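You operate a simulated robot arm through the tools that you are given. There is no shell and no other tool. Be economical: measure what you need, move in short steps, check, and stop when the job is done.

You run a simulated robot arm. Do the job below in one go: nothing can be reset, and whatever is moved stays where it is left.

## Task
Bend the blue bracket's tab to 30 and put it in the teal tray.
Fine: the peg is set; clamp the bracket first; handle down and clamp open at the end.

It is judged by the outcome, as a careful person would: the job done as asked, and still so three seconds after it is handed in. It fails if anything else is knocked over, pushed out of place, dropped, spilled or broken.

## Robot
A 6-joint arm with a two-finger parallel gripper, fixed in place. Base frame: the origin is at the foot of the arm, x ahead of it, y to its left, z up; the work surface is at about z = 0.86. Readings come in m, degrees, newtons and seconds.
With the tool pointing down near the work surface it reaches from about 0.26 to 0.68 m from the base axis. Its first joint turns from -66.0 to 66.0 degrees. Payload 2.9 kg.
Tool frame: the origin (TCP) lies between the finger pads and is the grasp point; the fingertips stand 0.03 m ahead of it; z points along the fingers, y is the line along which they close. The gripper opens to 0.11 m. The fingers are 0.02 m wide and 0.01 m thick; the gripper's body (0.048 by 0.112 m) begins 0.055 m behind the TCP.
Orientation is told as [roll, pitch, yaw] about the base's x, y, z axes, in that order, counted from this pose: with the fingers straight down and closing along the base's y, the tool's x points along the base's -x, its y along +y and its z along -z.

## Interface
- The arm moves only by the tool move_arm. Its argument "plan" is a list of rows, each an object (a shift or turn left out is 0, a gripper value left out holds the last) with "dp": the shift along the tool's x, y, z in m, a list of three; "delta_rot": the turn, a rotation vector about the tool's x, y, z in degrees, a list of three; "claw": the opening, from 0 (shut) to 1 (fully open). In form: [{"dp": [x, y, z], "delta_rot": [wx, wy, wz], "claw": claw}, ...]. A call has 1 to 12 rows; each row is the pose to reach, as a shift and turn from the pose commanded when the call began, along the tool's axes at that moment. Rows are played at 5 a second. More than 0.05 m and 8.6 degrees between two rows, or a gripper value outside its range, and nothing of the call is played. A pose out of reach is approached as far as the arm can. The call stops where the force on the tool passes 90 N (or 10 N more than at its start, if that is more) or the arm is blocked; 0.2 s more then pass. Each finger travels about 0.108 m/s and halts on what it meets, pressing with about 26 N; the grip force reading is that of the motor and also rises with nothing between the fingers. The clock runs only during rows and for 0.2 s after the last one: add rows that repeat a pose to give the fingers time. It gives the time, the measured TCP pose, the force on the tool (base axes), the opening and the grip force at its end, in the units of the frame above (readings bear some noise), and new pictures: "show" is both (left out), scene, wrist or none.
- Cameras (640 x 400 px; columns grow to the right, rows downward): "scene" is fixed at [0.0838, 0.4317, 1.3958]; the picture's right is [-0.63, -0.77, 0.00], its down [-0.37, 0.30, -0.88] and it looks along [0.68, -0.56, -0.48] (base axes); focal length 295 px, centre (320, 200). "wrist" rides on the gripper at [-0.036, 0, -0.057] in the tool frame; the picture's right is [0.00, -1.00, 0.00], its down [0.97, 0.00, -0.24] and it looks along [0.24, 0.00, 0.97] (tool axes); focal length 218 px, centre (320, 200).
- point_at(camera, pixels): for up to 12 pixels [column, row] of the newest picture of that camera ("zoom" is the newest enlarged one), the place [x, y, z] in the base frame of the surface seen there, good to about 0.003 m, but the place of the scene camera against the robot may be out by one fixed shift of up to 0.018 m in any direction. The clock stands still meanwhile.
- inspect(camera, box): a new picture of the part [left, top, right, bottom] of that camera's present view, enlarged. The clock stands still meanwhile.
- job_done(): hands the job in; it is judged then, once.

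Work in short steps. Measure before you move; look again where a grasp or a placing could have gone wrong, and mend it. You have 80 turns and 120 pictures in all, those below and enlarged ones among them. Open the gripper and draw the arm clear of the work before you hand the job in, unless the task says otherwise; then end with one line.

The tools are called after "Request:" by a JSON object that holds its "fn" and its "kwargs". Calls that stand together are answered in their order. move_arm: Moves the arm, as the interface text tells. Its arguments: {"type":"object","properties":{"plan":{"type":"array","items":{"type":"object","properties":{"dp":{"type":"array","items":{"type":"number"}},"delta_rot":{"type":"array","items":{"type":"number"}},"claw":{"type":"number"}}}},"show":{"type":"string","enum":["both","scene","wrist","none"]}},"required":["plan"]} The other tools are called the same way: point_at (camera, pixels) gives the place of the surface under pixels of a picture; inspect (camera, box) takes an enlarged picture of a part of a camera's view; job_done () hands the job in.

At the start:

```text
clock: 0.0
tcp_pos: [0.38, 0.0297, 1.2161]
ee_rot: [-0.1, 0.0, 0.0]
wrist_force: [-0.7, -0.3, -0.2]
finger_gap: 0.11
gripper_force: 0.1
```

scene: 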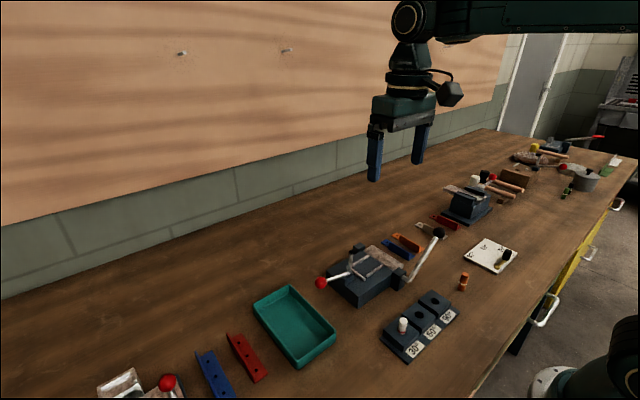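
wrist: 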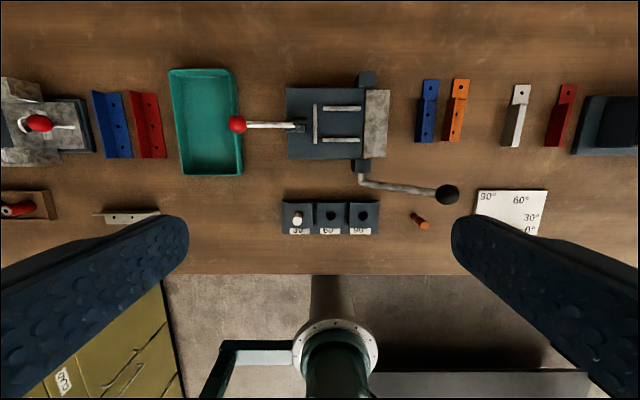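

I see a bender at wrist (335,125) with a red-knob clamp lever at (237,124), a black-knob bending handle at (446,195), and a peg block at (330,218). Blue pieces lie at (112,125) and (428,110). I'll enlarge these areas.

Request:
{"fn": "inspect", "kwargs": {"camera": "wrist", "box": [220, 60, 480, 240]}}

Request:
{"fn": "inspect", "kwargs": {"camera": "scene", "box": [300, 210, 530, 360]}}

Request:
{"fn": "inspect", "kwargs": {"camera": "wrist", "box": [0, 60, 260, 240]}}

```text
2.22 times, centred on (350, 150) of wrist
```

zoom: 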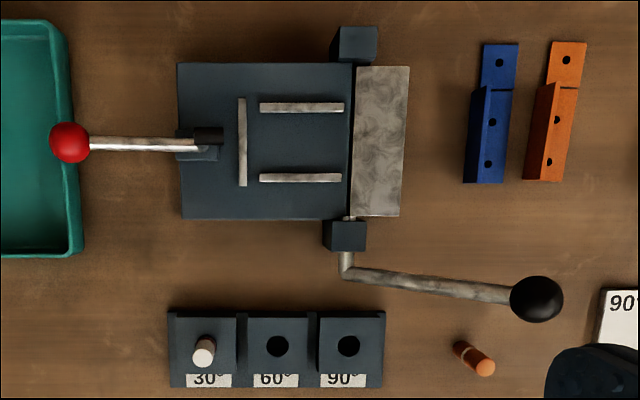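

```text
2.67 times, centred on (415, 285) of scene
```

zoom: 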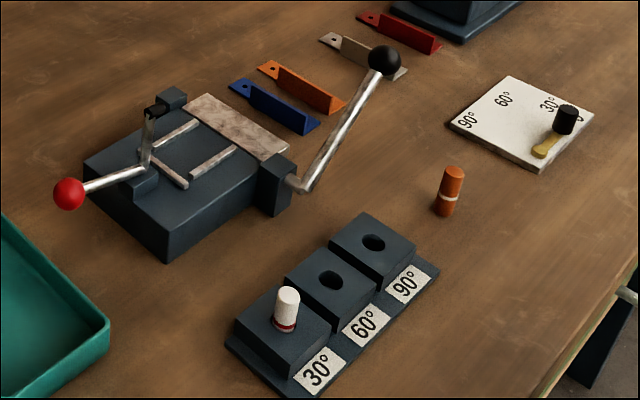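

```text
2.22 times, centred on (130, 150) of wrist
```

zoom: 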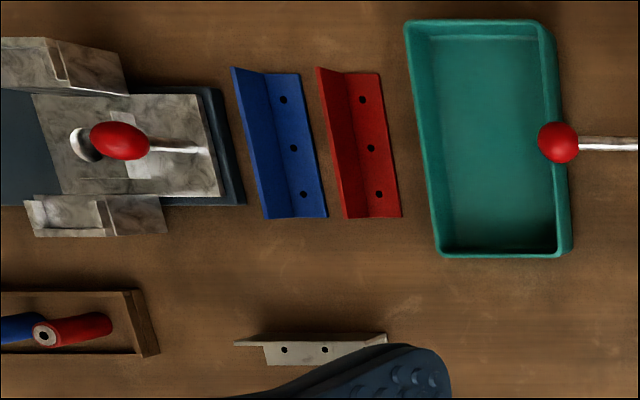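

The blue bracket with the flat tab is the one at wrist (428,110). I'll measure it, the bender, its levers and the tray.

Request:
{"fn": "inspect", "kwargs": {"camera": "wrist", "box": [280, 60, 480, 200]}}

Request:
{"fn": "point_at", "kwargs": {"camera": "wrist", "pixels": [[237, 124], [270, 125], [302, 126], [308, 100], [317, 122], [342, 108], [342, 139], [330, 123], [375, 100], [446, 195], [362, 178], [370, 155]]}}

Request:
{"fn": "point_at", "kwargs": {"camera": "wrist", "pixels": [[430, 82], [430, 92], [420, 120], [428, 115], [433, 140], [417, 140], [172, 72], [205, 125], [240, 173], [180, 173], [298, 219], [380, 120]]}}

```text
2.86 times, centred on (380, 130) of wrist
```

zoom: 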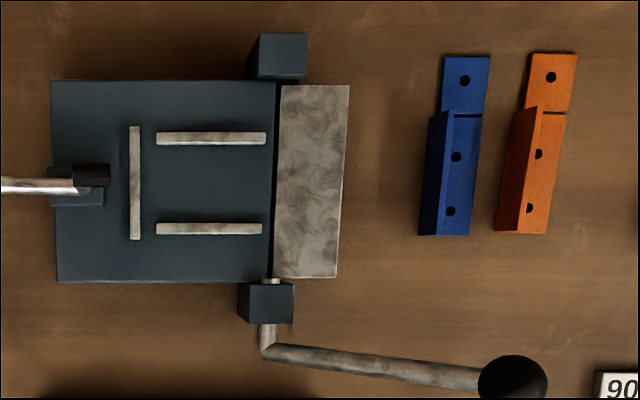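

```text
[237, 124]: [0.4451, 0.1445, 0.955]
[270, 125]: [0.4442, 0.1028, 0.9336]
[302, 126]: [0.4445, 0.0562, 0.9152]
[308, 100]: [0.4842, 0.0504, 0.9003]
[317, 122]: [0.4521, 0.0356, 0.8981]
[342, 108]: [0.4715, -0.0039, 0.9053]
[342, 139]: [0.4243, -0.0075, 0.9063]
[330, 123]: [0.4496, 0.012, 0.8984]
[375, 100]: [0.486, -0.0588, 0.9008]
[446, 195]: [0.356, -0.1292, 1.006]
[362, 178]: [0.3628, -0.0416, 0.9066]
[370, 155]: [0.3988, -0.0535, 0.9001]
```

```text
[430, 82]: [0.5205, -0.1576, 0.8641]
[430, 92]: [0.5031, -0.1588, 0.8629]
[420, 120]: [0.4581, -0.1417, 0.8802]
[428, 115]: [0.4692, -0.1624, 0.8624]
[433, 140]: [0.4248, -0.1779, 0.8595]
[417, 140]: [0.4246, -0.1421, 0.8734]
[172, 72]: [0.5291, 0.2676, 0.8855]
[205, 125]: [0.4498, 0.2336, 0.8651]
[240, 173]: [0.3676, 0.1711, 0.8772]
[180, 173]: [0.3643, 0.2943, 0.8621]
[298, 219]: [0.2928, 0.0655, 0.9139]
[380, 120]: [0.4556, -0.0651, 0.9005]
```

Bracket lies along x with tab to +x, flange on its +y side. It must be turned so the tab points to -y onto the leaf. I'll move above it for a closer look.

Request:
{"fn": "move_arm", "kwargs": {"plan": [{"dp": [-0.014, -0.038, 0.024]}, {"dp": [-0.028, -0.076, 0.048]}, {"dp": [-0.042, -0.114, 0.072]}, {"dp": [-0.056, -0.152, 0.096]}, {"dp": [-0.07, -0.19, 0.12]}, {"dp": [-0.07, -0.19, 0.12]}], "show": "wrist"}}

```text
clock: 1.4
tcp_pos: [0.451, -0.1594, 1.0951]
ee_rot: [0.0, 0.0, 0.0]
wrist_force: [-0.8, 0.6, 0.2]
finger_gap: 0.11
gripper_force: 0.0
```

wrist: 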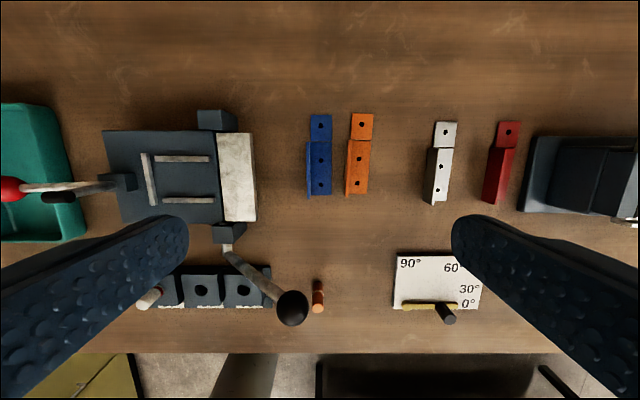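

The bracket now sits at (319,155). I'll enlarge it and the bender for precise points.

Request:
{"fn": "inspect", "kwargs": {"camera": "wrist", "box": [280, 100, 400, 210]}}

Request:
{"fn": "point_at", "kwargs": {"camera": "wrist", "pixels": [[320, 116], [311, 127], [330, 127], [320, 138], [309, 150], [309, 190], [326, 190], [329, 148], [312, 170], [308, 170], [319, 193], [349, 170]]}}

Request:
{"fn": "inspect", "kwargs": {"camera": "wrist", "box": [80, 90, 330, 250]}}

Request:
{"fn": "point_at", "kwargs": {"camera": "zoom", "pixels": [[185, 165], [194, 200], [205, 178], [320, 175], [220, 283], [330, 286], [358, 200], [385, 200], [200, 230], [300, 230], [540, 545], [340, 330]]}}

```text
3.64 times, centred on (340, 155) of wrist
```

zoom: 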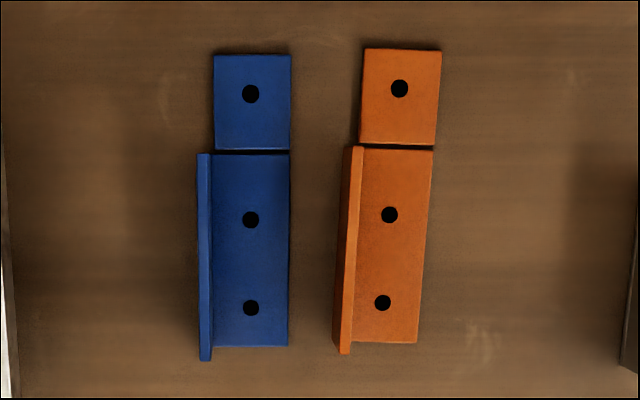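

```text
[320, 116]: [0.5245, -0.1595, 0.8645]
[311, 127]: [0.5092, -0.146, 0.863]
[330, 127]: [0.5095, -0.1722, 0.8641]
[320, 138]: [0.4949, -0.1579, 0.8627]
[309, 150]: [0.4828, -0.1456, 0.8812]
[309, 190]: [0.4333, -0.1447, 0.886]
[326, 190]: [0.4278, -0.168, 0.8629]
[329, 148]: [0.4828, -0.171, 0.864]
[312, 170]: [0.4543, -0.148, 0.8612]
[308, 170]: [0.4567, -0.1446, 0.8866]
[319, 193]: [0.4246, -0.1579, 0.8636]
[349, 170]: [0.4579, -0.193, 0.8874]
```

```text
2.50 times, centred on (205, 170) of wrist
```

zoom: 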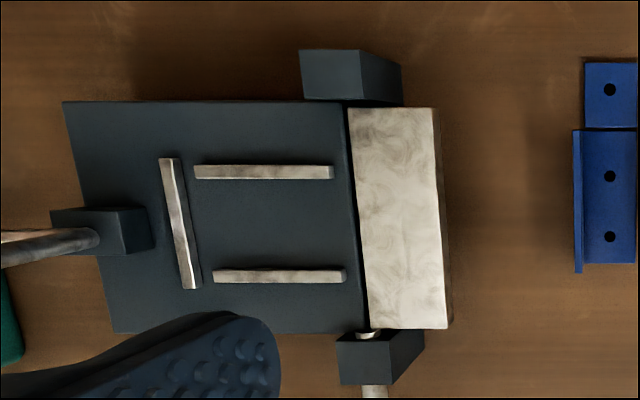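

```text
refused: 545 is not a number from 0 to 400
```

Bracket body runs x 0.424–0.492, tab to 0.526, flange top about z 0.886. I'll now measure the fixture in this zoom.

Request:
{"fn": "point_at", "kwargs": {"camera": "zoom", "pixels": [[180, 165], [187, 230], [196, 285], [200, 178], [332, 178], [215, 270], [343, 270], [350, 200], [366, 280], [440, 200], [280, 225], [345, 168]]}}

Request:
{"fn": "point_at", "kwargs": {"camera": "zoom", "pixels": [[588, 128], [636, 128], [577, 130], [577, 270], [590, 262], [634, 262], [588, 70], [358, 240], [362, 240], [338, 165], [212, 281], [346, 281]]}}

Request:
{"fn": "point_at", "kwargs": {"camera": "wrist", "pixels": [[292, 306], [255, 272], [228, 250], [225, 235], [318, 290], [57, 197], [20, 188], [8, 188], [85, 188], [118, 182]]}}

```text
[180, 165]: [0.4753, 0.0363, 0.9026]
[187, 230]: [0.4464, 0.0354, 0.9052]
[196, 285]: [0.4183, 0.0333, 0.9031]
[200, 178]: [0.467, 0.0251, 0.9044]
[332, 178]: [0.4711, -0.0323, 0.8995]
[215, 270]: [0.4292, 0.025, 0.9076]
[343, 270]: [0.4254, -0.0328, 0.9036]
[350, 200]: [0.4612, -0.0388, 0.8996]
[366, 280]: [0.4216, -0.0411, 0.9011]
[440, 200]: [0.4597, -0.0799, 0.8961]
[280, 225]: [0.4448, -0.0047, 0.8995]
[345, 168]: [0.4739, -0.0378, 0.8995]
```

```text
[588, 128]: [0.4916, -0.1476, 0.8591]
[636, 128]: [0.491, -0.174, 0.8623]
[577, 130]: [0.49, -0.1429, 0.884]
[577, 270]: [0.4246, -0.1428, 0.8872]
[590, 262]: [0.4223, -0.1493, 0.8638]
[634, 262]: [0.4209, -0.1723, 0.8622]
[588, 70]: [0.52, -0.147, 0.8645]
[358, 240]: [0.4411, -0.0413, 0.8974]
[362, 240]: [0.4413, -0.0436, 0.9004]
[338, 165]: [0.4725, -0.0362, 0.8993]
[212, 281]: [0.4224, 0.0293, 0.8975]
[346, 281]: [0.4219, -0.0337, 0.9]
```

```text
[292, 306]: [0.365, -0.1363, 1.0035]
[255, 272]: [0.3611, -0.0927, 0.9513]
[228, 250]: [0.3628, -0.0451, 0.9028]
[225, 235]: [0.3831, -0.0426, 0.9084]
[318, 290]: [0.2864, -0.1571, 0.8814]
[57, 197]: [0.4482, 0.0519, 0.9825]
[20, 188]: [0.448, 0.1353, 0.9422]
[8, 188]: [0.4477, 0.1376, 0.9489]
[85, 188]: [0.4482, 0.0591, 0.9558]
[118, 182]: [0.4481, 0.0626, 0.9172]
```

Fixture: bed z≈0.899, rails' inner faces x≈0.430 and 0.468, stop face y≈0.031, bend line y≈-0.040. I'll pinch the flange (y≈-0.1446) at x≈0.462, so I lower partway first with narrowed fingers.

Request:
{"fn": "move_arm", "kwargs": {"plan": [{"dp": [-0.006, 0.008, 0.03], "claw": 0.4}, {"dp": [-0.011, 0.0148, 0.07], "claw": 0.4}, {"dp": [-0.011, 0.0148, 0.11], "claw": 0.4}, {"dp": [-0.011, 0.0148, 0.14], "claw": 0.4}, {"dp": [-0.011, 0.0148, 0.15], "claw": 0.4}, {"dp": [-0.011, 0.0148, 0.15], "claw": 0.4}], "show": "wrist"}}

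```text
clock: 2.8
tcp_pos: [0.4598, -0.1453, 0.9423]
ee_rot: [0.0, 0.0, 0.0]
wrist_force: [-0.4, 0.8, 0.0]
finger_gap: 0.0441
gripper_force: 0.0
```

wrist: 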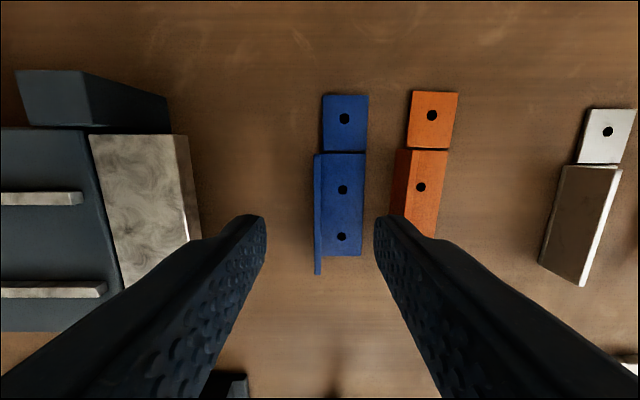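

Fingers straddle the flange (col ~317), symmetric about col 320. I'll check the flange position here before the final descent.

Request:
{"fn": "point_at", "kwargs": {"camera": "wrist", "pixels": [[317, 170], [317, 220], [317, 260], [318, 268], [345, 250], [342, 146], [330, 152], [345, 98], [364, 200], [325, 200], [400, 160]]}}

```text
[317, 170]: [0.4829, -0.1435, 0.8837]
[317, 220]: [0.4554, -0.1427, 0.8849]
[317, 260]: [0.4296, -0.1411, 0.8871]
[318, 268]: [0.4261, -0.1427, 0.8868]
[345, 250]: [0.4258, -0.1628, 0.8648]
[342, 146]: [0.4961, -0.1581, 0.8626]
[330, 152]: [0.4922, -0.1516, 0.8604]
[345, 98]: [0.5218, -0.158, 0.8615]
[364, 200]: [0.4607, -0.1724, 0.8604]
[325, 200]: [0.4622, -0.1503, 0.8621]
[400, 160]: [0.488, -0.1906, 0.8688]
```

Flange centre is y≈-0.143, so I shift +2 mm, lower to TCP z≈0.903 and close.

Request:
{"fn": "move_arm", "kwargs": {"plan": [{"dp": [-0.002, 0.002, 0.02], "claw": 0.4}, {"dp": [-0.002, 0.002, 0.039], "claw": 0.4}, {"dp": [-0.002, 0.002, 0.039], "claw": 0.4}, {"dp": [-0.002, 0.002, 0.039], "claw": 0.0}, {"dp": [-0.002, 0.002, 0.039], "claw": 0.0}, {"dp": [-0.002, 0.002, 0.039], "claw": 0.0}], "show": "wrist"}}

```text
clock: 4.2
tcp_pos: [0.4627, -0.1433, 0.9072]
ee_rot: [0.0, 0.0, 0.0]
wrist_force: [0.1, -1.1, 0.3]
finger_gap: 0.0028
gripper_force: 25.8
```

wrist: 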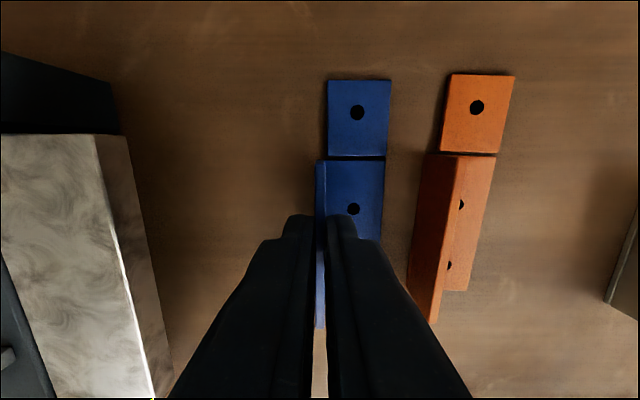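

The flange is gripped (gap 2.8 mm). I lift straight up 0.12 m.

Request:
{"fn": "move_arm", "kwargs": {"plan": [{"dp": [0, 0, -0.02]}, {"dp": [0, 0, -0.05]}, {"dp": [0, 0, -0.09]}, {"dp": [0, 0, -0.12]}, {"dp": [0, 0, -0.12]}], "show": "wrist"}}

Request:
{"fn": "move_arm", "kwargs": {"plan": [{"delta_rot": [0, 0, 8.2]}, {"delta_rot": [0, 0, 16.4]}, {"delta_rot": [0, 0, 24.6]}, {"delta_rot": [0, 0, 32.8]}, {"delta_rot": [0, 0, 41.0]}, {"delta_rot": [0, 0, 49.2]}, {"delta_rot": [0, 0, 57.4]}, {"delta_rot": [0, 0, 65.6]}, {"delta_rot": [0, 0, 73.8]}, {"delta_rot": [0, 0, 82.0]}, {"delta_rot": [0, 0, 90.0]}, {"delta_rot": [0, 0, 90.0]}], "show": "both"}}

```text
clock: 5.4
tcp_pos: [0.4622, -0.1419, 1.0247]
ee_rot: [0.0, -0.1, 0.0]
wrist_force: [0.5, 0.3, -0.2]
finger_gap: 0.0027
gripper_force: 25.6
```

wrist: 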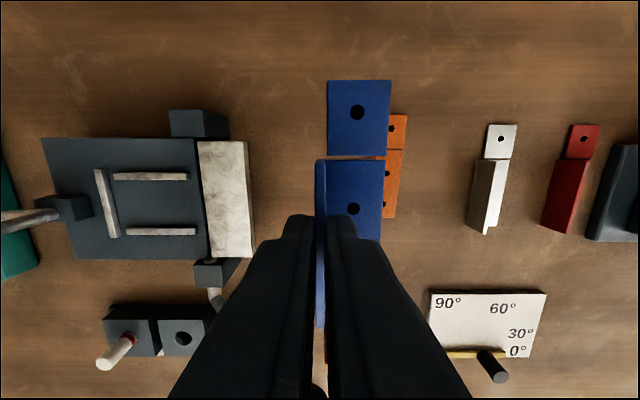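

```text
clock: 8.0
tcp_pos: [0.464, -0.143, 1.0249]
ee_rot: [-0.1, 0.0, -90.1]
wrist_force: [-0.2, -0.1, -1.1]
finger_gap: 0.0029
gripper_force: 26.2
```

scene: 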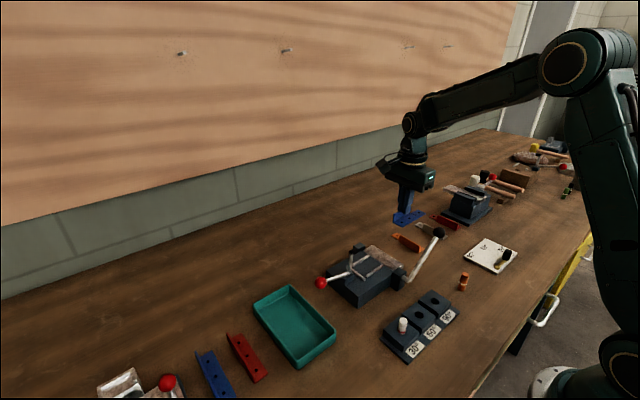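
wrist: 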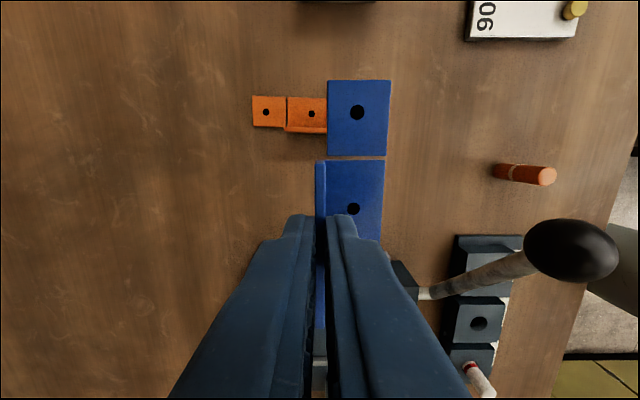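

Rotation is fine; now tool x = +y, tool y = +x. I carry the bracket over the fixture (TCP y≈-0.015) at the same height.

Request:
{"fn": "move_arm", "kwargs": {"plan": [{"dp": [0.032, 0, 0]}, {"dp": [0.064, 0, 0]}, {"dp": [0.096, 0, 0]}, {"dp": [0.12, 0, 0]}, {"dp": [0.127, 0, 0.01]}, {"dp": [0.127, 0, 0.01]}], "show": "both"}}

```text
clock: 9.4
tcp_pos: [0.4637, -0.0163, 1.0173]
ee_rot: [0.0, 0.1, -90.1]
wrist_force: [-0.7, -0.1, -1.0]
finger_gap: 0.0029
gripper_force: 26.1
```

scene: 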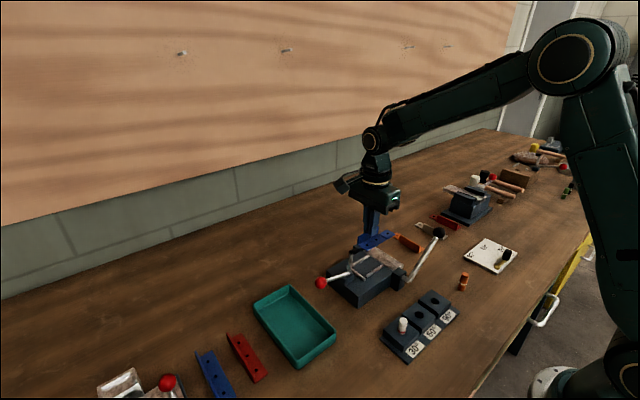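
wrist: 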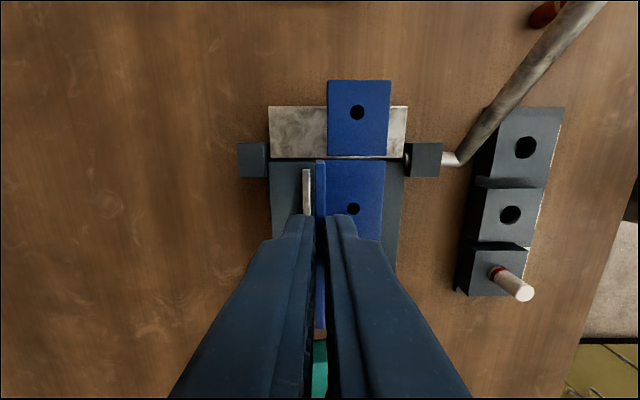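

Far rail shows at (307,190) just left of the flange. I'll measure rail, leaf and bracket edges to set the x alignment.

Request:
{"fn": "point_at", "kwargs": {"camera": "wrist", "pixels": [[309, 180], [304, 190], [312, 200], [320, 170], [381, 180], [385, 120], [332, 120], [272, 130], [404, 130], [290, 158], [398, 160], [400, 200]]}}

Request:
{"fn": "inspect", "kwargs": {"camera": "wrist", "box": [260, 70, 420, 220]}}

```text
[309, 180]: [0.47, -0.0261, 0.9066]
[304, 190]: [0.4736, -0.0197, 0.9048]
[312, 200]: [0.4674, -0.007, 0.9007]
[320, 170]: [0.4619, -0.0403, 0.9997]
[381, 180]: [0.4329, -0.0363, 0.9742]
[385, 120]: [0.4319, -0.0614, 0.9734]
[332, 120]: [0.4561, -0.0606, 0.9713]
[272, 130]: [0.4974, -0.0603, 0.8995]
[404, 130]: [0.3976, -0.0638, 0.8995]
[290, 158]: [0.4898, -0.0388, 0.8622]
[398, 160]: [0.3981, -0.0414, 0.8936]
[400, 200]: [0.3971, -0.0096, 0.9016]
```

```text
2.67 times, centred on (340, 145) of wrist
```

zoom: 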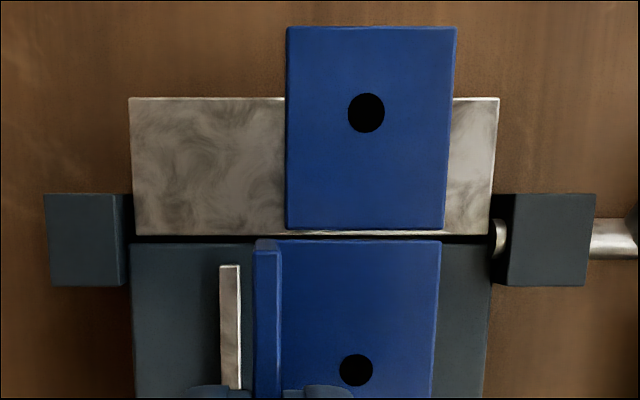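

Bracket spans x≈0.431–0.4645 against channel 0.429–0.469: centred. I lower it by 68 mm.

Request:
{"fn": "move_arm", "kwargs": {"plan": [{"dp": [0, 0, 0.025]}, {"dp": [0, 0, 0.05]}, {"dp": [0, 0, 0.062]}, {"dp": [0, 0, 0.068]}, {"dp": [0, 0, 0.068]}], "show": "wrist"}}

Request:
{"fn": "inspect", "kwargs": {"camera": "scene", "box": [310, 200, 470, 310]}}

```text
clock: 10.6
tcp_pos: [0.4637, -0.017, 0.9479]
ee_rot: [0.1, 0.0, -89.9]
wrist_force: [0.0, -0.5, -0.4]
finger_gap: 0.0031
gripper_force: 26.7
```

wrist: 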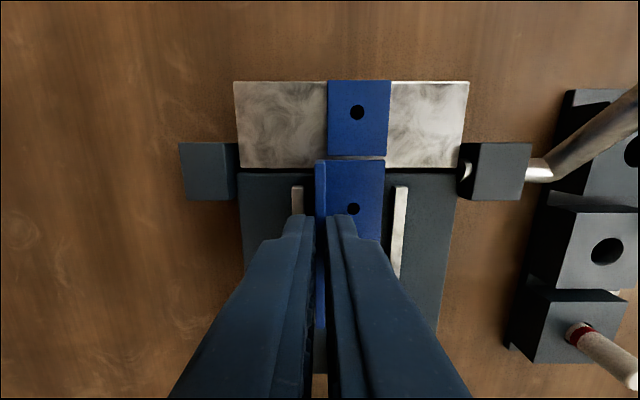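

```text
3.64 times, centred on (390, 255) of scene
```

zoom: 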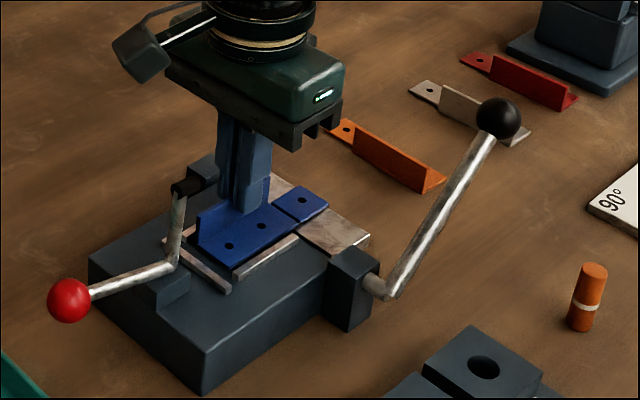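

The bracket sits between the rails, groove about 8 mm short of the leaf gap. I lower 3 mm more and slide it 8 mm toward the stop.

Request:
{"fn": "move_arm", "kwargs": {"plan": [{"dp": [0, 0, 0.0025]}, {"dp": [0.004, 0, 0.0025]}, {"dp": [0.008, 0, 0.0025]}, {"dp": [0.008, 0, 0.0025]}], "show": "wrist"}}

Request:
{"fn": "inspect", "kwargs": {"camera": "wrist", "box": [230, 70, 480, 230]}}

Request:
{"fn": "inspect", "kwargs": {"camera": "scene", "box": [330, 220, 420, 290]}}

```text
clock: 11.6
tcp_pos: [0.4643, -0.0068, 0.9455]
ee_rot: [0.0, 0.0, -90.0]
wrist_force: [0.9, -3.6, 11.3]
finger_gap: 0.0031
gripper_force: 26.7
```

wrist: 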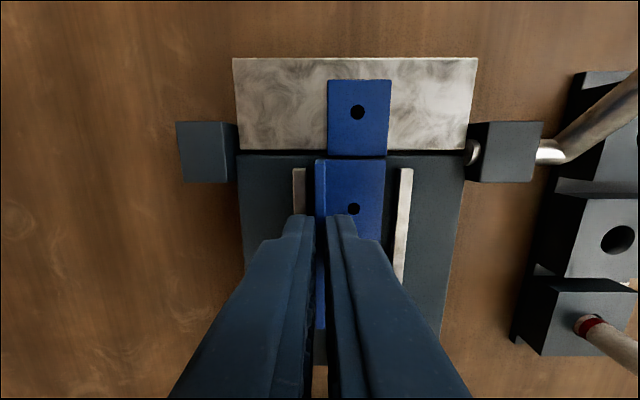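

```text
2.50 times, centred on (355, 150) of wrist
```

zoom: 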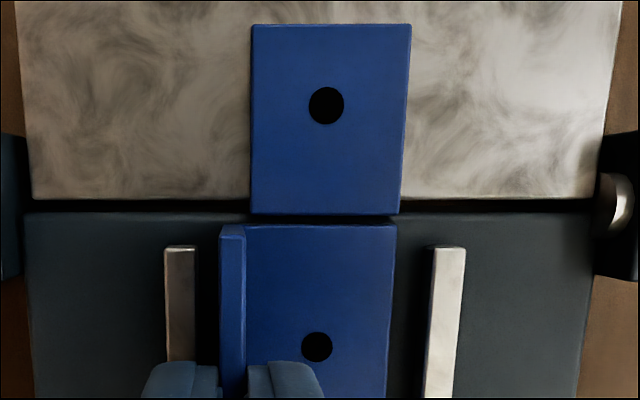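

```text
5.71 times, centred on (375, 255) of scene
```

zoom: 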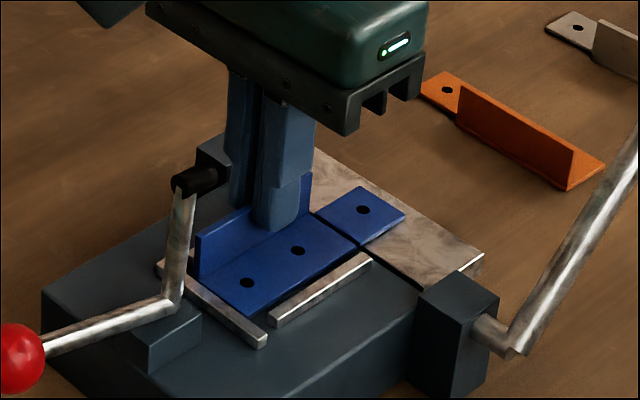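

The groove seems ~2–3 mm past the leaf gap. I'll use relative scene measurements of bracket end, stop bar, groove and gap to decide.

Request:
{"fn": "point_at", "kwargs": {"camera": "zoom", "pixels": [[243, 313], [257, 333], [262, 340], [352, 236], [325, 218], [400, 269], [392, 273], [415, 278], [232, 300], [315, 208], [240, 325], [382, 235]]}}

Request:
{"fn": "inspect", "kwargs": {"camera": "scene", "box": [345, 235, 395, 275]}}

```text
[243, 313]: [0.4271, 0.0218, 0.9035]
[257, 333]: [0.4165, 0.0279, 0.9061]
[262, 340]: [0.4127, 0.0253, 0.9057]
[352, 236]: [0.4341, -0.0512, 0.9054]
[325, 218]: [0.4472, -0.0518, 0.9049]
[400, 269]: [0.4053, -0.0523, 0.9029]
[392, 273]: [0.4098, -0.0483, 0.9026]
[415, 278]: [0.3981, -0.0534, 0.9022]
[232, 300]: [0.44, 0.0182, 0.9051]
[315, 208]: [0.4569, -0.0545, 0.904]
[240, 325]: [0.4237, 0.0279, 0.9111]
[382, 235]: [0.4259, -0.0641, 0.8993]
```

```text
10.00 times, centred on (370, 255) of scene
```

zoom: 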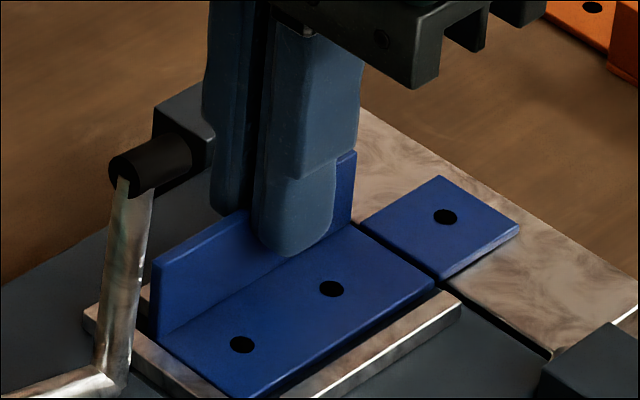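

Request:
{"fn": "inspect", "kwargs": {"camera": "wrist", "box": [290, 110, 420, 190]}}

Request:
{"fn": "point_at", "kwargs": {"camera": "wrist", "pixels": [[357, 150], [357, 156], [357, 162], [357, 158], [280, 148], [280, 157], [430, 148], [430, 157], [280, 152], [430, 152]]}}

```text
4.92 times, centred on (355, 150) of wrist
```

zoom: 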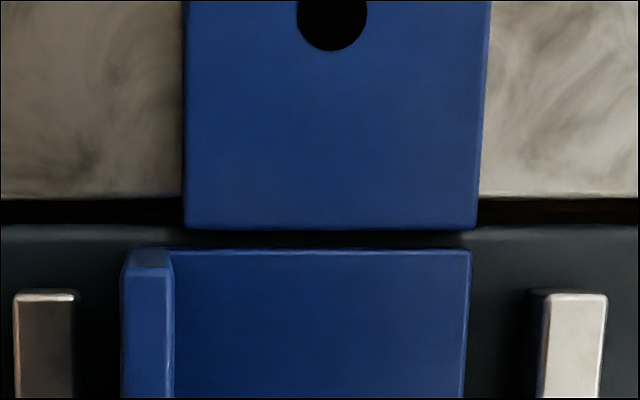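

```text
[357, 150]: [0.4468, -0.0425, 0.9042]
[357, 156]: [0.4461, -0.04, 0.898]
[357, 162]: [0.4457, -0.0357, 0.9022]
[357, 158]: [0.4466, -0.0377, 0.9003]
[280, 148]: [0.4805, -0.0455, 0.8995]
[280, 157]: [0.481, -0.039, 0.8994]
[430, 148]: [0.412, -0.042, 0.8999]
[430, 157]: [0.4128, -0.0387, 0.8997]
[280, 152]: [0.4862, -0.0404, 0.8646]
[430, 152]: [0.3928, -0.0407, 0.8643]
```

To find whether the stop is reached, I nudge 2 mm more and read the force, easing the down-press.

Request:
{"fn": "move_arm", "kwargs": {"plan": [{"dp": [0, 0, -0.0007]}, {"dp": [0.001, 0, -0.0007]}, {"dp": [0.002, 0, -0.0007]}, {"dp": [0.002, 0, -0.0007]}], "show": "wrist"}}

Request:
{"fn": "inspect", "kwargs": {"camera": "wrist", "box": [290, 110, 420, 190]}}

```text
clock: 12.6
tcp_pos: [0.4634, -0.0058, 0.9462]
ee_rot: [-0.1, 0.1, -89.9]
wrist_force: [-0.5, -1.4, 4.1]
finger_gap: 0.0031
gripper_force: 25.8
```

wrist: 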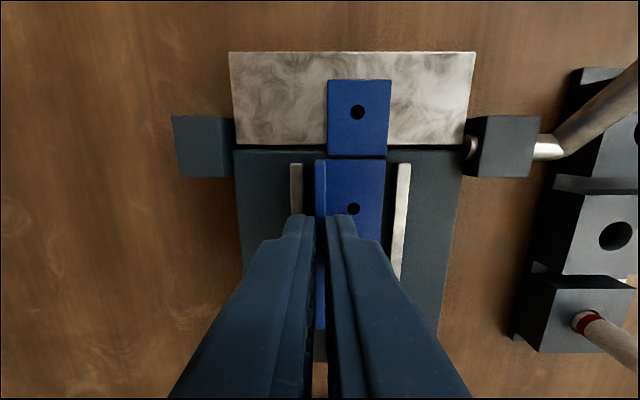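

```text
4.92 times, centred on (355, 150) of wrist
```

zoom: 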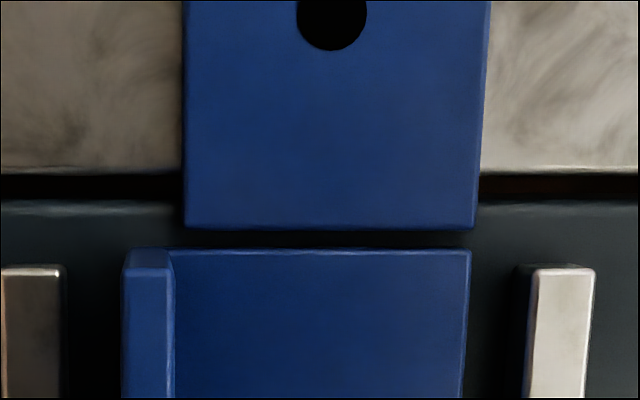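

It slid freely; groove is now further past the gap. One more 2 mm nudge tells where the stop truly is before I choose the alignment.

Request:
{"fn": "move_arm", "kwargs": {"plan": [{"dp": [0.001, 0, 0]}, {"dp": [0.002, 0, 0]}, {"dp": [0.002, 0, 0]}], "show": "wrist"}}

Request:
{"fn": "inspect", "kwargs": {"camera": "wrist", "box": [290, 110, 420, 190]}}

Request:
{"fn": "inspect", "kwargs": {"camera": "scene", "box": [340, 240, 390, 280]}}

```text
clock: 13.4
tcp_pos: [0.4635, -0.0044, 0.9456]
ee_rot: [0.0, -0.2, -90.2]
wrist_force: [0.5, -7.7, -2.3]
finger_gap: 0.0031
gripper_force: 26.2
```

wrist: 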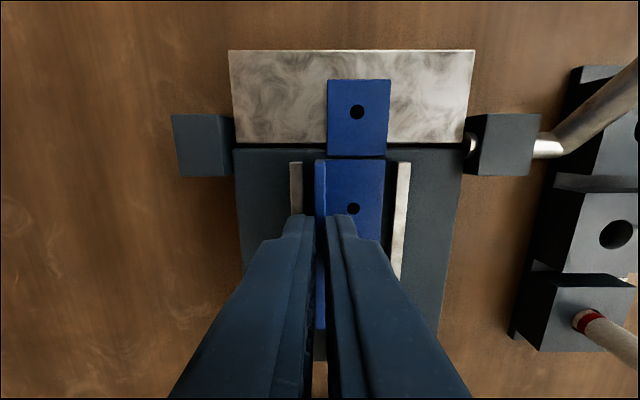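

```text
4.92 times, centred on (355, 150) of wrist
```

zoom: 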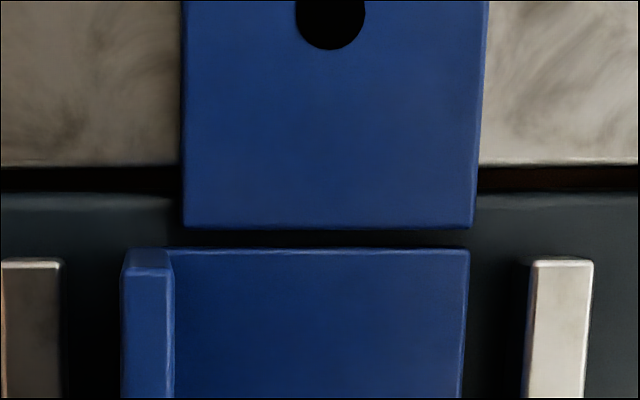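

```text
10.00 times, centred on (365, 260) of scene
```

zoom: 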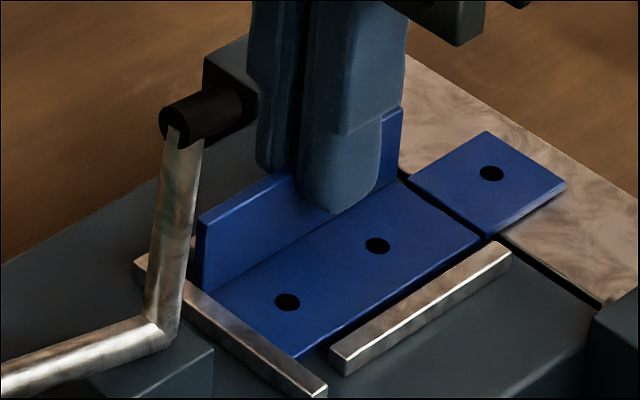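

The stop was reached (force -7.7 N, only ~0.5 mm more motion), with the groove ~5 mm inside the hinge gap. So the stop leaves clearance, and I back off to put the groove on the hinge line.

Request:
{"fn": "move_arm", "kwargs": {"plan": [{"dp": [-0.002, 0, 0]}, {"dp": [-0.004, 0, 0]}, {"dp": [-0.006, 0, 0]}, {"dp": [-0.006, 0, 0]}], "show": "wrist"}}

Request:
{"fn": "inspect", "kwargs": {"camera": "wrist", "box": [290, 110, 420, 190]}}

```text
clock: 14.4
tcp_pos: [0.4634, -0.0102, 0.9477]
ee_rot: [-0.1, 0.0, -90.1]
wrist_force: [0.3, 0.5, -0.3]
finger_gap: 0.003
gripper_force: 26.2
```

wrist: 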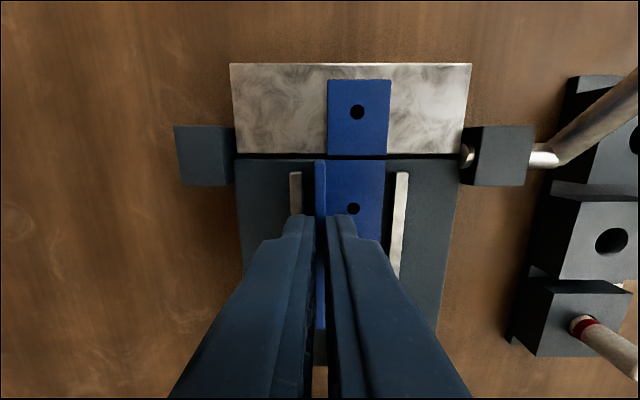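

```text
4.92 times, centred on (355, 150) of wrist
```

zoom: 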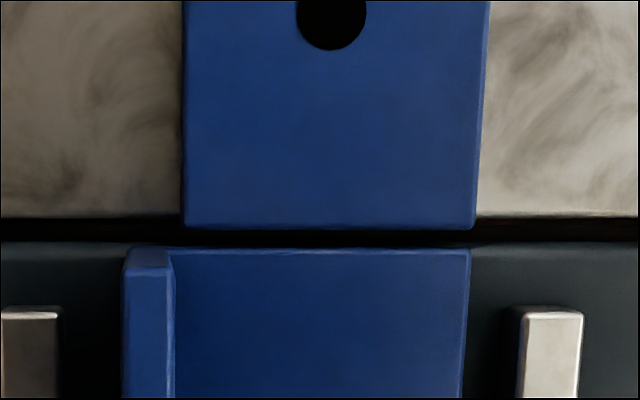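

Groove is now within ~0.7 mm of the gap. I settle it down, release the flange, and rise.

Request:
{"fn": "move_arm", "kwargs": {"plan": [{"dp": [0, 0, 0.0008]}, {"dp": [0, 0, 0.0008], "claw": 0.1}, {"dp": [0, 0, 0.0008], "claw": 0.3}, {"dp": [0, 0, 0.0008], "claw": 0.3}, {"dp": [0, 0, -0.02], "claw": 0.3}, {"dp": [0, 0, -0.05], "claw": 0.3}, {"dp": [0, 0, -0.09], "claw": 0.3}, {"dp": [0, 0, -0.13], "claw": 0.3}, {"dp": [0, 0, -0.15], "claw": 0.3}, {"dp": [0, 0, -0.15], "claw": 0.3}], "show": "both"}}

Request:
{"fn": "inspect", "kwargs": {"camera": "scene", "box": [310, 220, 450, 320]}}

```text
clock: 16.6
tcp_pos: [0.4618, -0.0102, 1.097]
ee_rot: [0.0, 0.0, -89.9]
wrist_force: [0.0, -0.9, 0.1]
finger_gap: 0.033
gripper_force: 0.1
```

scene: 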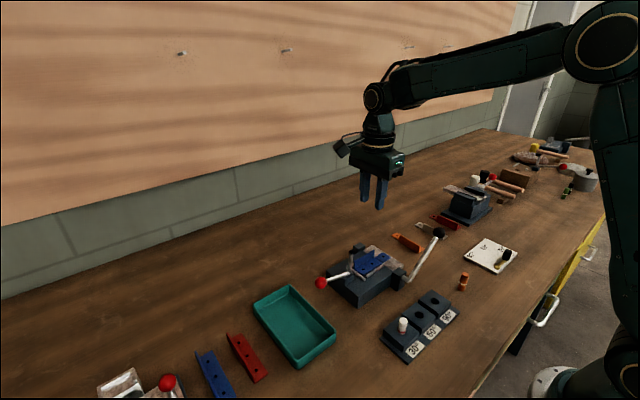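
wrist: 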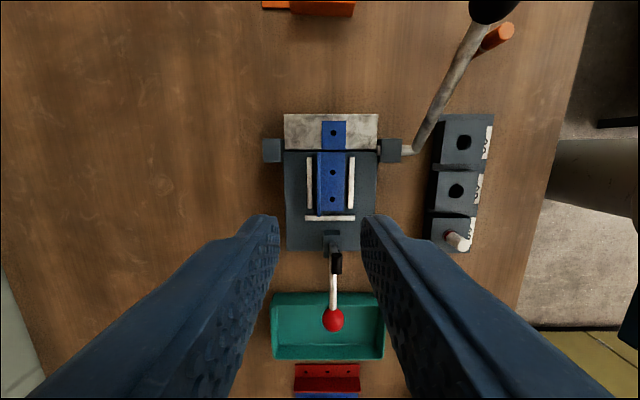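

```text
4.00 times, centred on (380, 270) of scene
```

zoom: 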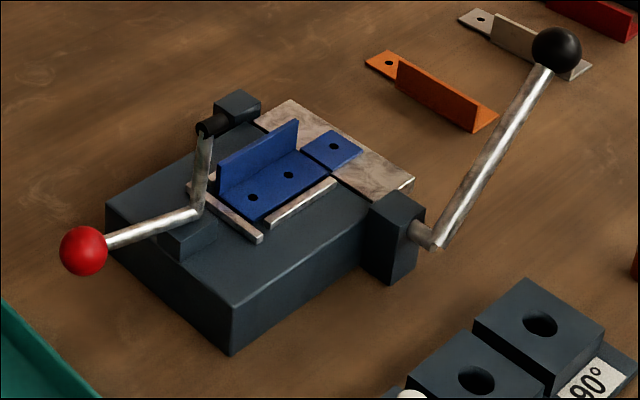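

The bracket sits correctly. Now the clamp: I'll grip the red knob and swing it up over its pivot so the pad comes down. First measure knob, pivot and pad.

Request:
{"fn": "inspect", "kwargs": {"camera": "wrist", "box": [280, 220, 390, 350]}}

Request:
{"fn": "point_at", "kwargs": {"camera": "wrist", "pixels": [[333, 320], [322, 320], [343, 320], [333, 309], [333, 330], [334, 298], [335, 280], [336, 262], [335, 255], [333, 243], [332, 234], [333, 182]]}}

Request:
{"fn": "point_at", "kwargs": {"camera": "scene", "pixels": [[331, 282], [321, 282], [345, 275], [357, 272], [359, 262], [361, 252], [364, 250], [356, 279], [385, 262], [382, 270], [375, 270]]}}

```text
3.08 times, centred on (335, 285) of wrist
```

zoom: 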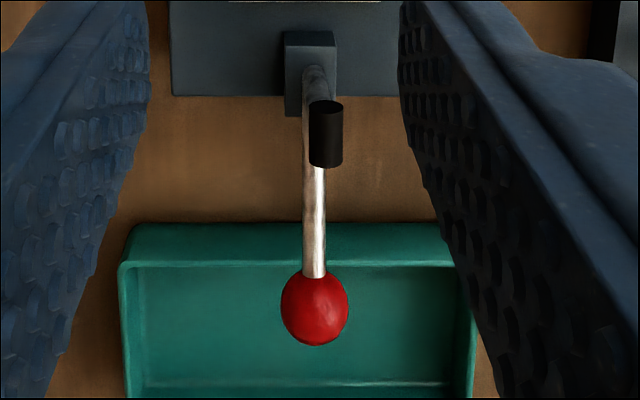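

```text
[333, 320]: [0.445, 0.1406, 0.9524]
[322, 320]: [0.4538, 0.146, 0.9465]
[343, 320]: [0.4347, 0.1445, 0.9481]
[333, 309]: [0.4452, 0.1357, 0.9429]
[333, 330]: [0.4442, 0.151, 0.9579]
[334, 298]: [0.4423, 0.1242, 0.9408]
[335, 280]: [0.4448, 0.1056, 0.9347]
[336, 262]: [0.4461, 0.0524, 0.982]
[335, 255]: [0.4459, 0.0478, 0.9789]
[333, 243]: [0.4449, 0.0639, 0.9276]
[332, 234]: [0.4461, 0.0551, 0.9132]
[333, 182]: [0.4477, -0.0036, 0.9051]
```

```text
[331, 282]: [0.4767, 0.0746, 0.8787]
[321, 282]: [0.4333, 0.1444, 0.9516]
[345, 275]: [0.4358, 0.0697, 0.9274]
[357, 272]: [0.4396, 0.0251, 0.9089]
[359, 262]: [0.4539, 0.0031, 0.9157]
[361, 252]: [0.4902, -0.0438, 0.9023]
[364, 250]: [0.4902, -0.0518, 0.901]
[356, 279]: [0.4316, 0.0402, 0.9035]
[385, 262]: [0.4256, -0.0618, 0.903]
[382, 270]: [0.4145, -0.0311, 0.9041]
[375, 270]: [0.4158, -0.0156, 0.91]
```

Knob centre ≈ (0.445, 0.145, 0.945), radius 11 mm; pivot ≈ (y 0.062, z 0.918). I move over the knob at height.

Request:
{"fn": "move_arm", "kwargs": {"plan": [{"dp": [0.04, -0.005, 0], "claw": 0.4}, {"dp": [0.08, -0.012, 0], "claw": 0.4}, {"dp": [0.12, -0.0177, 0], "claw": 0.4}, {"dp": [0.155, -0.0177, 0.01], "claw": 0.4}, {"dp": [0.155, -0.0177, 0.05], "claw": 0.4}, {"dp": [0.155, -0.0177, 0.08], "claw": 0.4}, {"dp": [0.155, -0.0177, 0.08], "claw": 0.4}], "show": "wrist"}}

```text
clock: 18.2
tcp_pos: [0.4453, 0.1448, 1.0151]
ee_rot: [-0.1, 0.0, -90.0]
wrist_force: [0.3, 0.7, -0.2]
finger_gap: 0.0443
gripper_force: 0.0
```

wrist: 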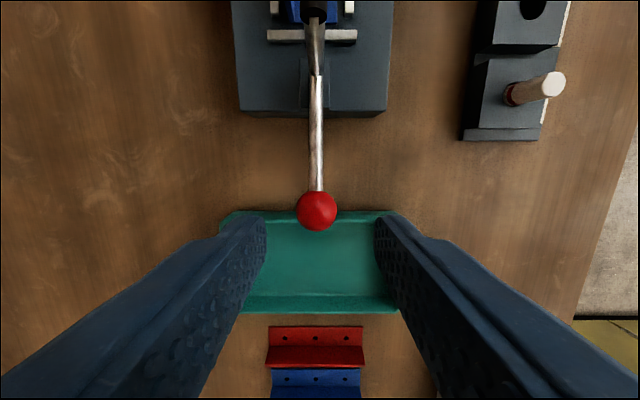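

Request:
{"fn": "point_at", "kwargs": {"camera": "wrist", "pixels": [[317, 211], [300, 211], [334, 211], [317, 195], [317, 226], [316, 180], [316, 140], [314, 90], [314, 60]]}}

```text
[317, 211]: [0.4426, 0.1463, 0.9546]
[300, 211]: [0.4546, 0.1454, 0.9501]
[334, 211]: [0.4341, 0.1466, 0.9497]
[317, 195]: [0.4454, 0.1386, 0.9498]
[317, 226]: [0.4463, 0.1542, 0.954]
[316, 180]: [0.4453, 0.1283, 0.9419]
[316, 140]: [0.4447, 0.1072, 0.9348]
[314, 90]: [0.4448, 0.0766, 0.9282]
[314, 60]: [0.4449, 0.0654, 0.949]
```

Knob centre ≈ (0.445, 0.146, 0.945), right under the TCP. I go down 69 mm and close on it.

Request:
{"fn": "move_arm", "kwargs": {"plan": [{"dp": [0.001, 0, 0.03], "claw": 0.4}, {"dp": [0.001, 0, 0.06], "claw": 0.4}, {"dp": [0.001, 0, 0.069], "claw": 0.4}, {"dp": [0.001, 0, 0.069], "claw": 0.4}, {"dp": [0.001, 0, 0.069], "claw": 0.0}, {"dp": [0.001, 0, 0.069], "claw": 0.0}, {"dp": [0.001, 0, 0.069], "claw": 0.0}], "show": "both"}}

```text
clock: 19.8
tcp_pos: [0.4478, 0.1443, 0.9483]
ee_rot: [0.1, 0.0, -90.0]
wrist_force: [8.3, -0.1, -6.5]
finger_gap: 0.0253
gripper_force: 44.6
```

scene: 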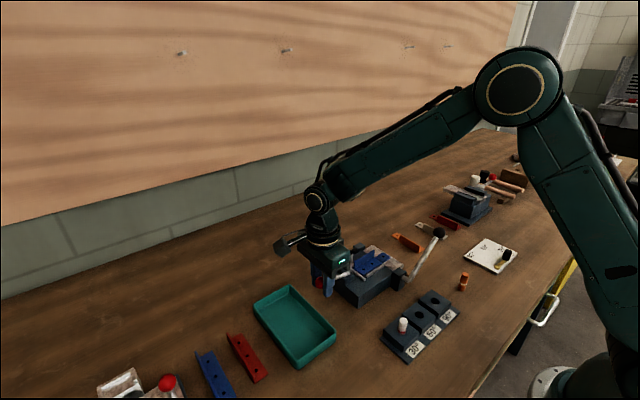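
wrist: 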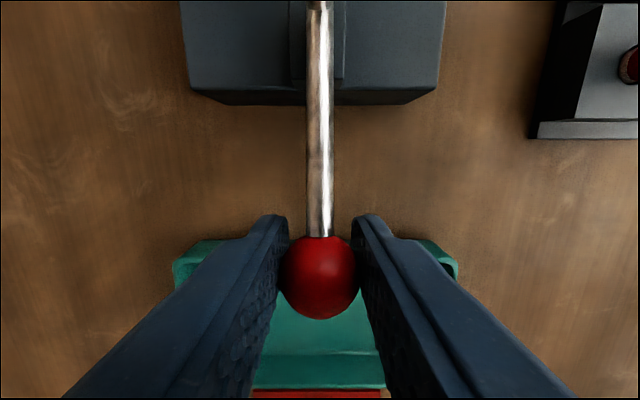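

Knob is gripped (gap 25 mm); it sits ~2 mm to +x of me. I correct that and swing the first 20° of the arc, checking forces.

Request:
{"fn": "move_arm", "kwargs": {"plan": [{"dp": [0, 0.002, 0]}, {"dp": [-0.0025, 0.002, -0.007]}, {"dp": [-0.0056, 0.002, -0.0138]}, {"dp": [-0.0095, 0.002, -0.0203]}, {"dp": [-0.0135, 0.002, -0.0264]}, {"dp": [-0.0135, 0.002, -0.0264]}], "show": "scene"}}

Request:
{"fn": "inspect", "kwargs": {"camera": "scene", "box": [290, 210, 430, 310]}}

```text
clock: 21.2
tcp_pos: [0.4455, 0.1327, 0.9728]
ee_rot: [0.0, 0.1, -89.8]
wrist_force: [-5.9, 16.5, -7.7]
finger_gap: 0.0249
gripper_force: 45.1
```

scene: 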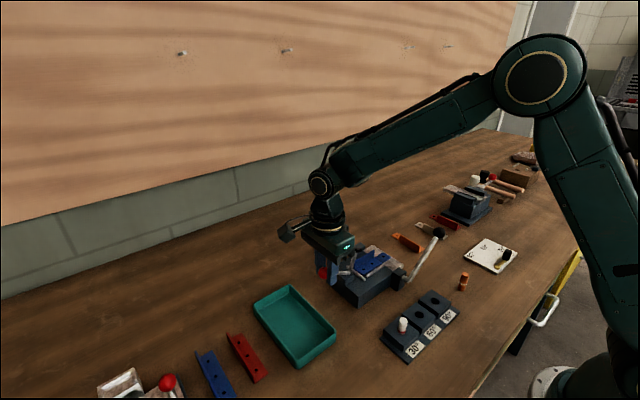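

```text
4.00 times, centred on (360, 260) of scene
```

zoom: 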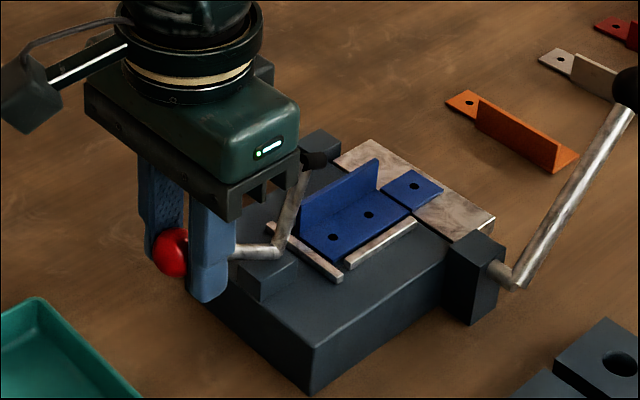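

The lever follows (rod now rotated ~20°, arm tilting toward the bracket); forces are mostly tangential resistance. I continue 20° further with a slightly larger radius.

Request:
{"fn": "move_arm", "kwargs": {"plan": [{"dp": [-0.0042, -0.001, -0.0063]}, {"dp": [-0.0089, -0.001, -0.0121]}, {"dp": [-0.0147, -0.001, -0.0169]}, {"dp": [-0.0208, -0.001, -0.0214]}, {"dp": [-0.0208, -0.001, -0.0214]}], "show": "none"}}

Request:
{"fn": "inspect", "kwargs": {"camera": "scene", "box": [290, 210, 430, 310]}}

```text
clock: 22.4
tcp_pos: [0.4476, 0.1095, 0.9941]
ee_rot: [-0.1, -0.2, -90.3]
wrist_force: [5.5, -10.9, -17.4]
finger_gap: 0.02
gripper_force: 45.1
```

```text
4.00 times, centred on (360, 260) of scene
```

zoom: 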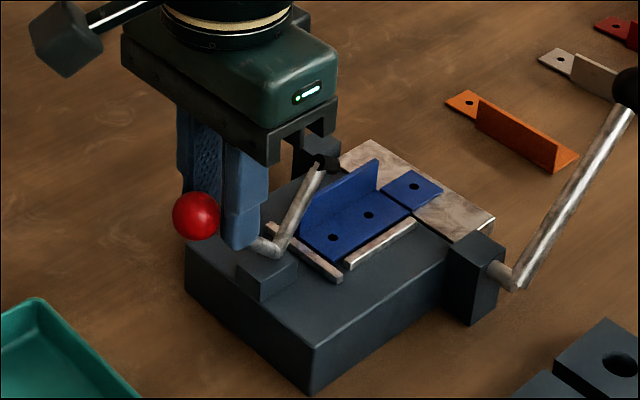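

The ball is slipping toward the +y side of the fingers (gap 20 mm). I look from the wrist to locate it before correcting.

Request:
{"fn": "point_at", "kwargs": {"camera": "zoom", "pixels": [[196, 215], [262, 243], [277, 252], [300, 210], [318, 165], [327, 160]]}}

Request:
{"fn": "inspect", "kwargs": {"camera": "wrist", "box": [240, 150, 400, 400]}}

Request:
{"fn": "point_at", "kwargs": {"camera": "zoom", "pixels": [[320, 300], [320, 280], [320, 320]]}}

```text
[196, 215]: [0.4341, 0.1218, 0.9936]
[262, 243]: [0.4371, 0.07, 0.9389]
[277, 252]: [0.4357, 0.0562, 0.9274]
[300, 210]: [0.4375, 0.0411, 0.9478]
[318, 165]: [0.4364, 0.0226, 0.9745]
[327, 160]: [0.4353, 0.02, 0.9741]
```

```text
1.60 times, centred on (320, 275) of wrist
```

zoom: 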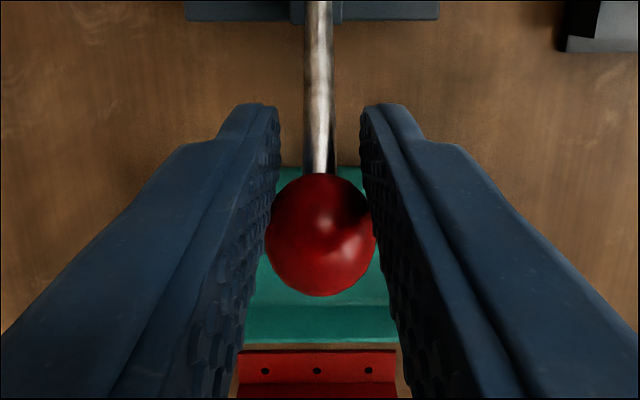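

```text
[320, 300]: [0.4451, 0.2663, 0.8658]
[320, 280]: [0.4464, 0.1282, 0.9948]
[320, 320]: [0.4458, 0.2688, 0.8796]
```

The true rod angle is ~45° and the ball slid out sideways. Instead I'll release, and push the ball toward -y with closed fingers from its +y side. First open and rise.

Request:
{"fn": "move_arm", "kwargs": {"plan": [{"dp": [0, 0, 0], "claw": 0.4}, {"dp": [0, 0, 0], "claw": 0.4}, {"dp": [0, 0, -0.03], "claw": 0.4}, {"dp": [0, 0, -0.07], "claw": 0.4}, {"dp": [0, 0, -0.09], "claw": 0.4}, {"dp": [0, 0, -0.09], "claw": 0.4}], "show": "wrist"}}

Request:
{"fn": "inspect", "kwargs": {"camera": "scene", "box": [290, 210, 430, 310]}}

```text
clock: 23.8
tcp_pos: [0.4474, 0.1123, 1.0864]
ee_rot: [0.0, 0.0, -90.1]
wrist_force: [0.4, 0.1, -0.6]
finger_gap: 0.0439
gripper_force: 0.1
```

wrist: 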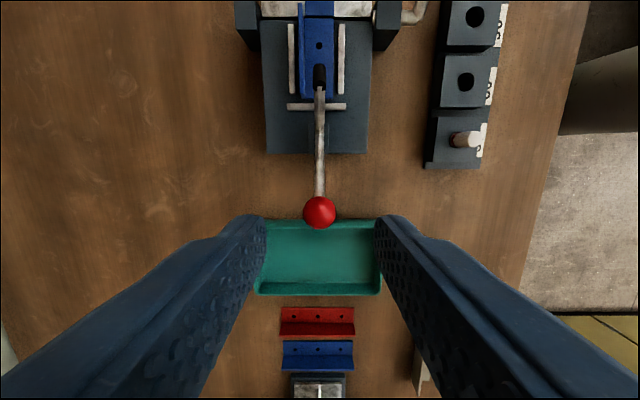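

```text
4.00 times, centred on (360, 260) of scene
```

zoom: 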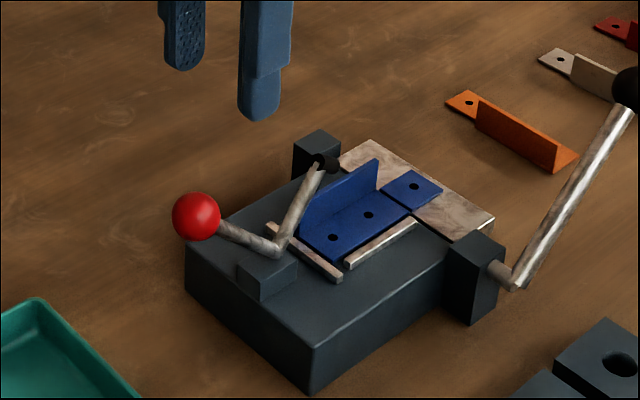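

The lever holds its position. I measure the ball now.

Request:
{"fn": "point_at", "kwargs": {"camera": "wrist", "pixels": [[319, 212], [306, 212], [332, 212], [319, 199], [319, 224], [319, 190], [319, 150], [320, 110], [320, 90], [319, 70]]}}

```text
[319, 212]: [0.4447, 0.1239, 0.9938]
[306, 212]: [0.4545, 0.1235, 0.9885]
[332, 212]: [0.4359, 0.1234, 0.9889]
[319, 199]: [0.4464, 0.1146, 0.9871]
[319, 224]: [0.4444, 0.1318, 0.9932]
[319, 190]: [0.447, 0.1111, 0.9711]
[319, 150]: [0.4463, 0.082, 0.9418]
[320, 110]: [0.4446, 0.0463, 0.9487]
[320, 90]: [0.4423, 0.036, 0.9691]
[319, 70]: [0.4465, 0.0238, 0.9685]
```

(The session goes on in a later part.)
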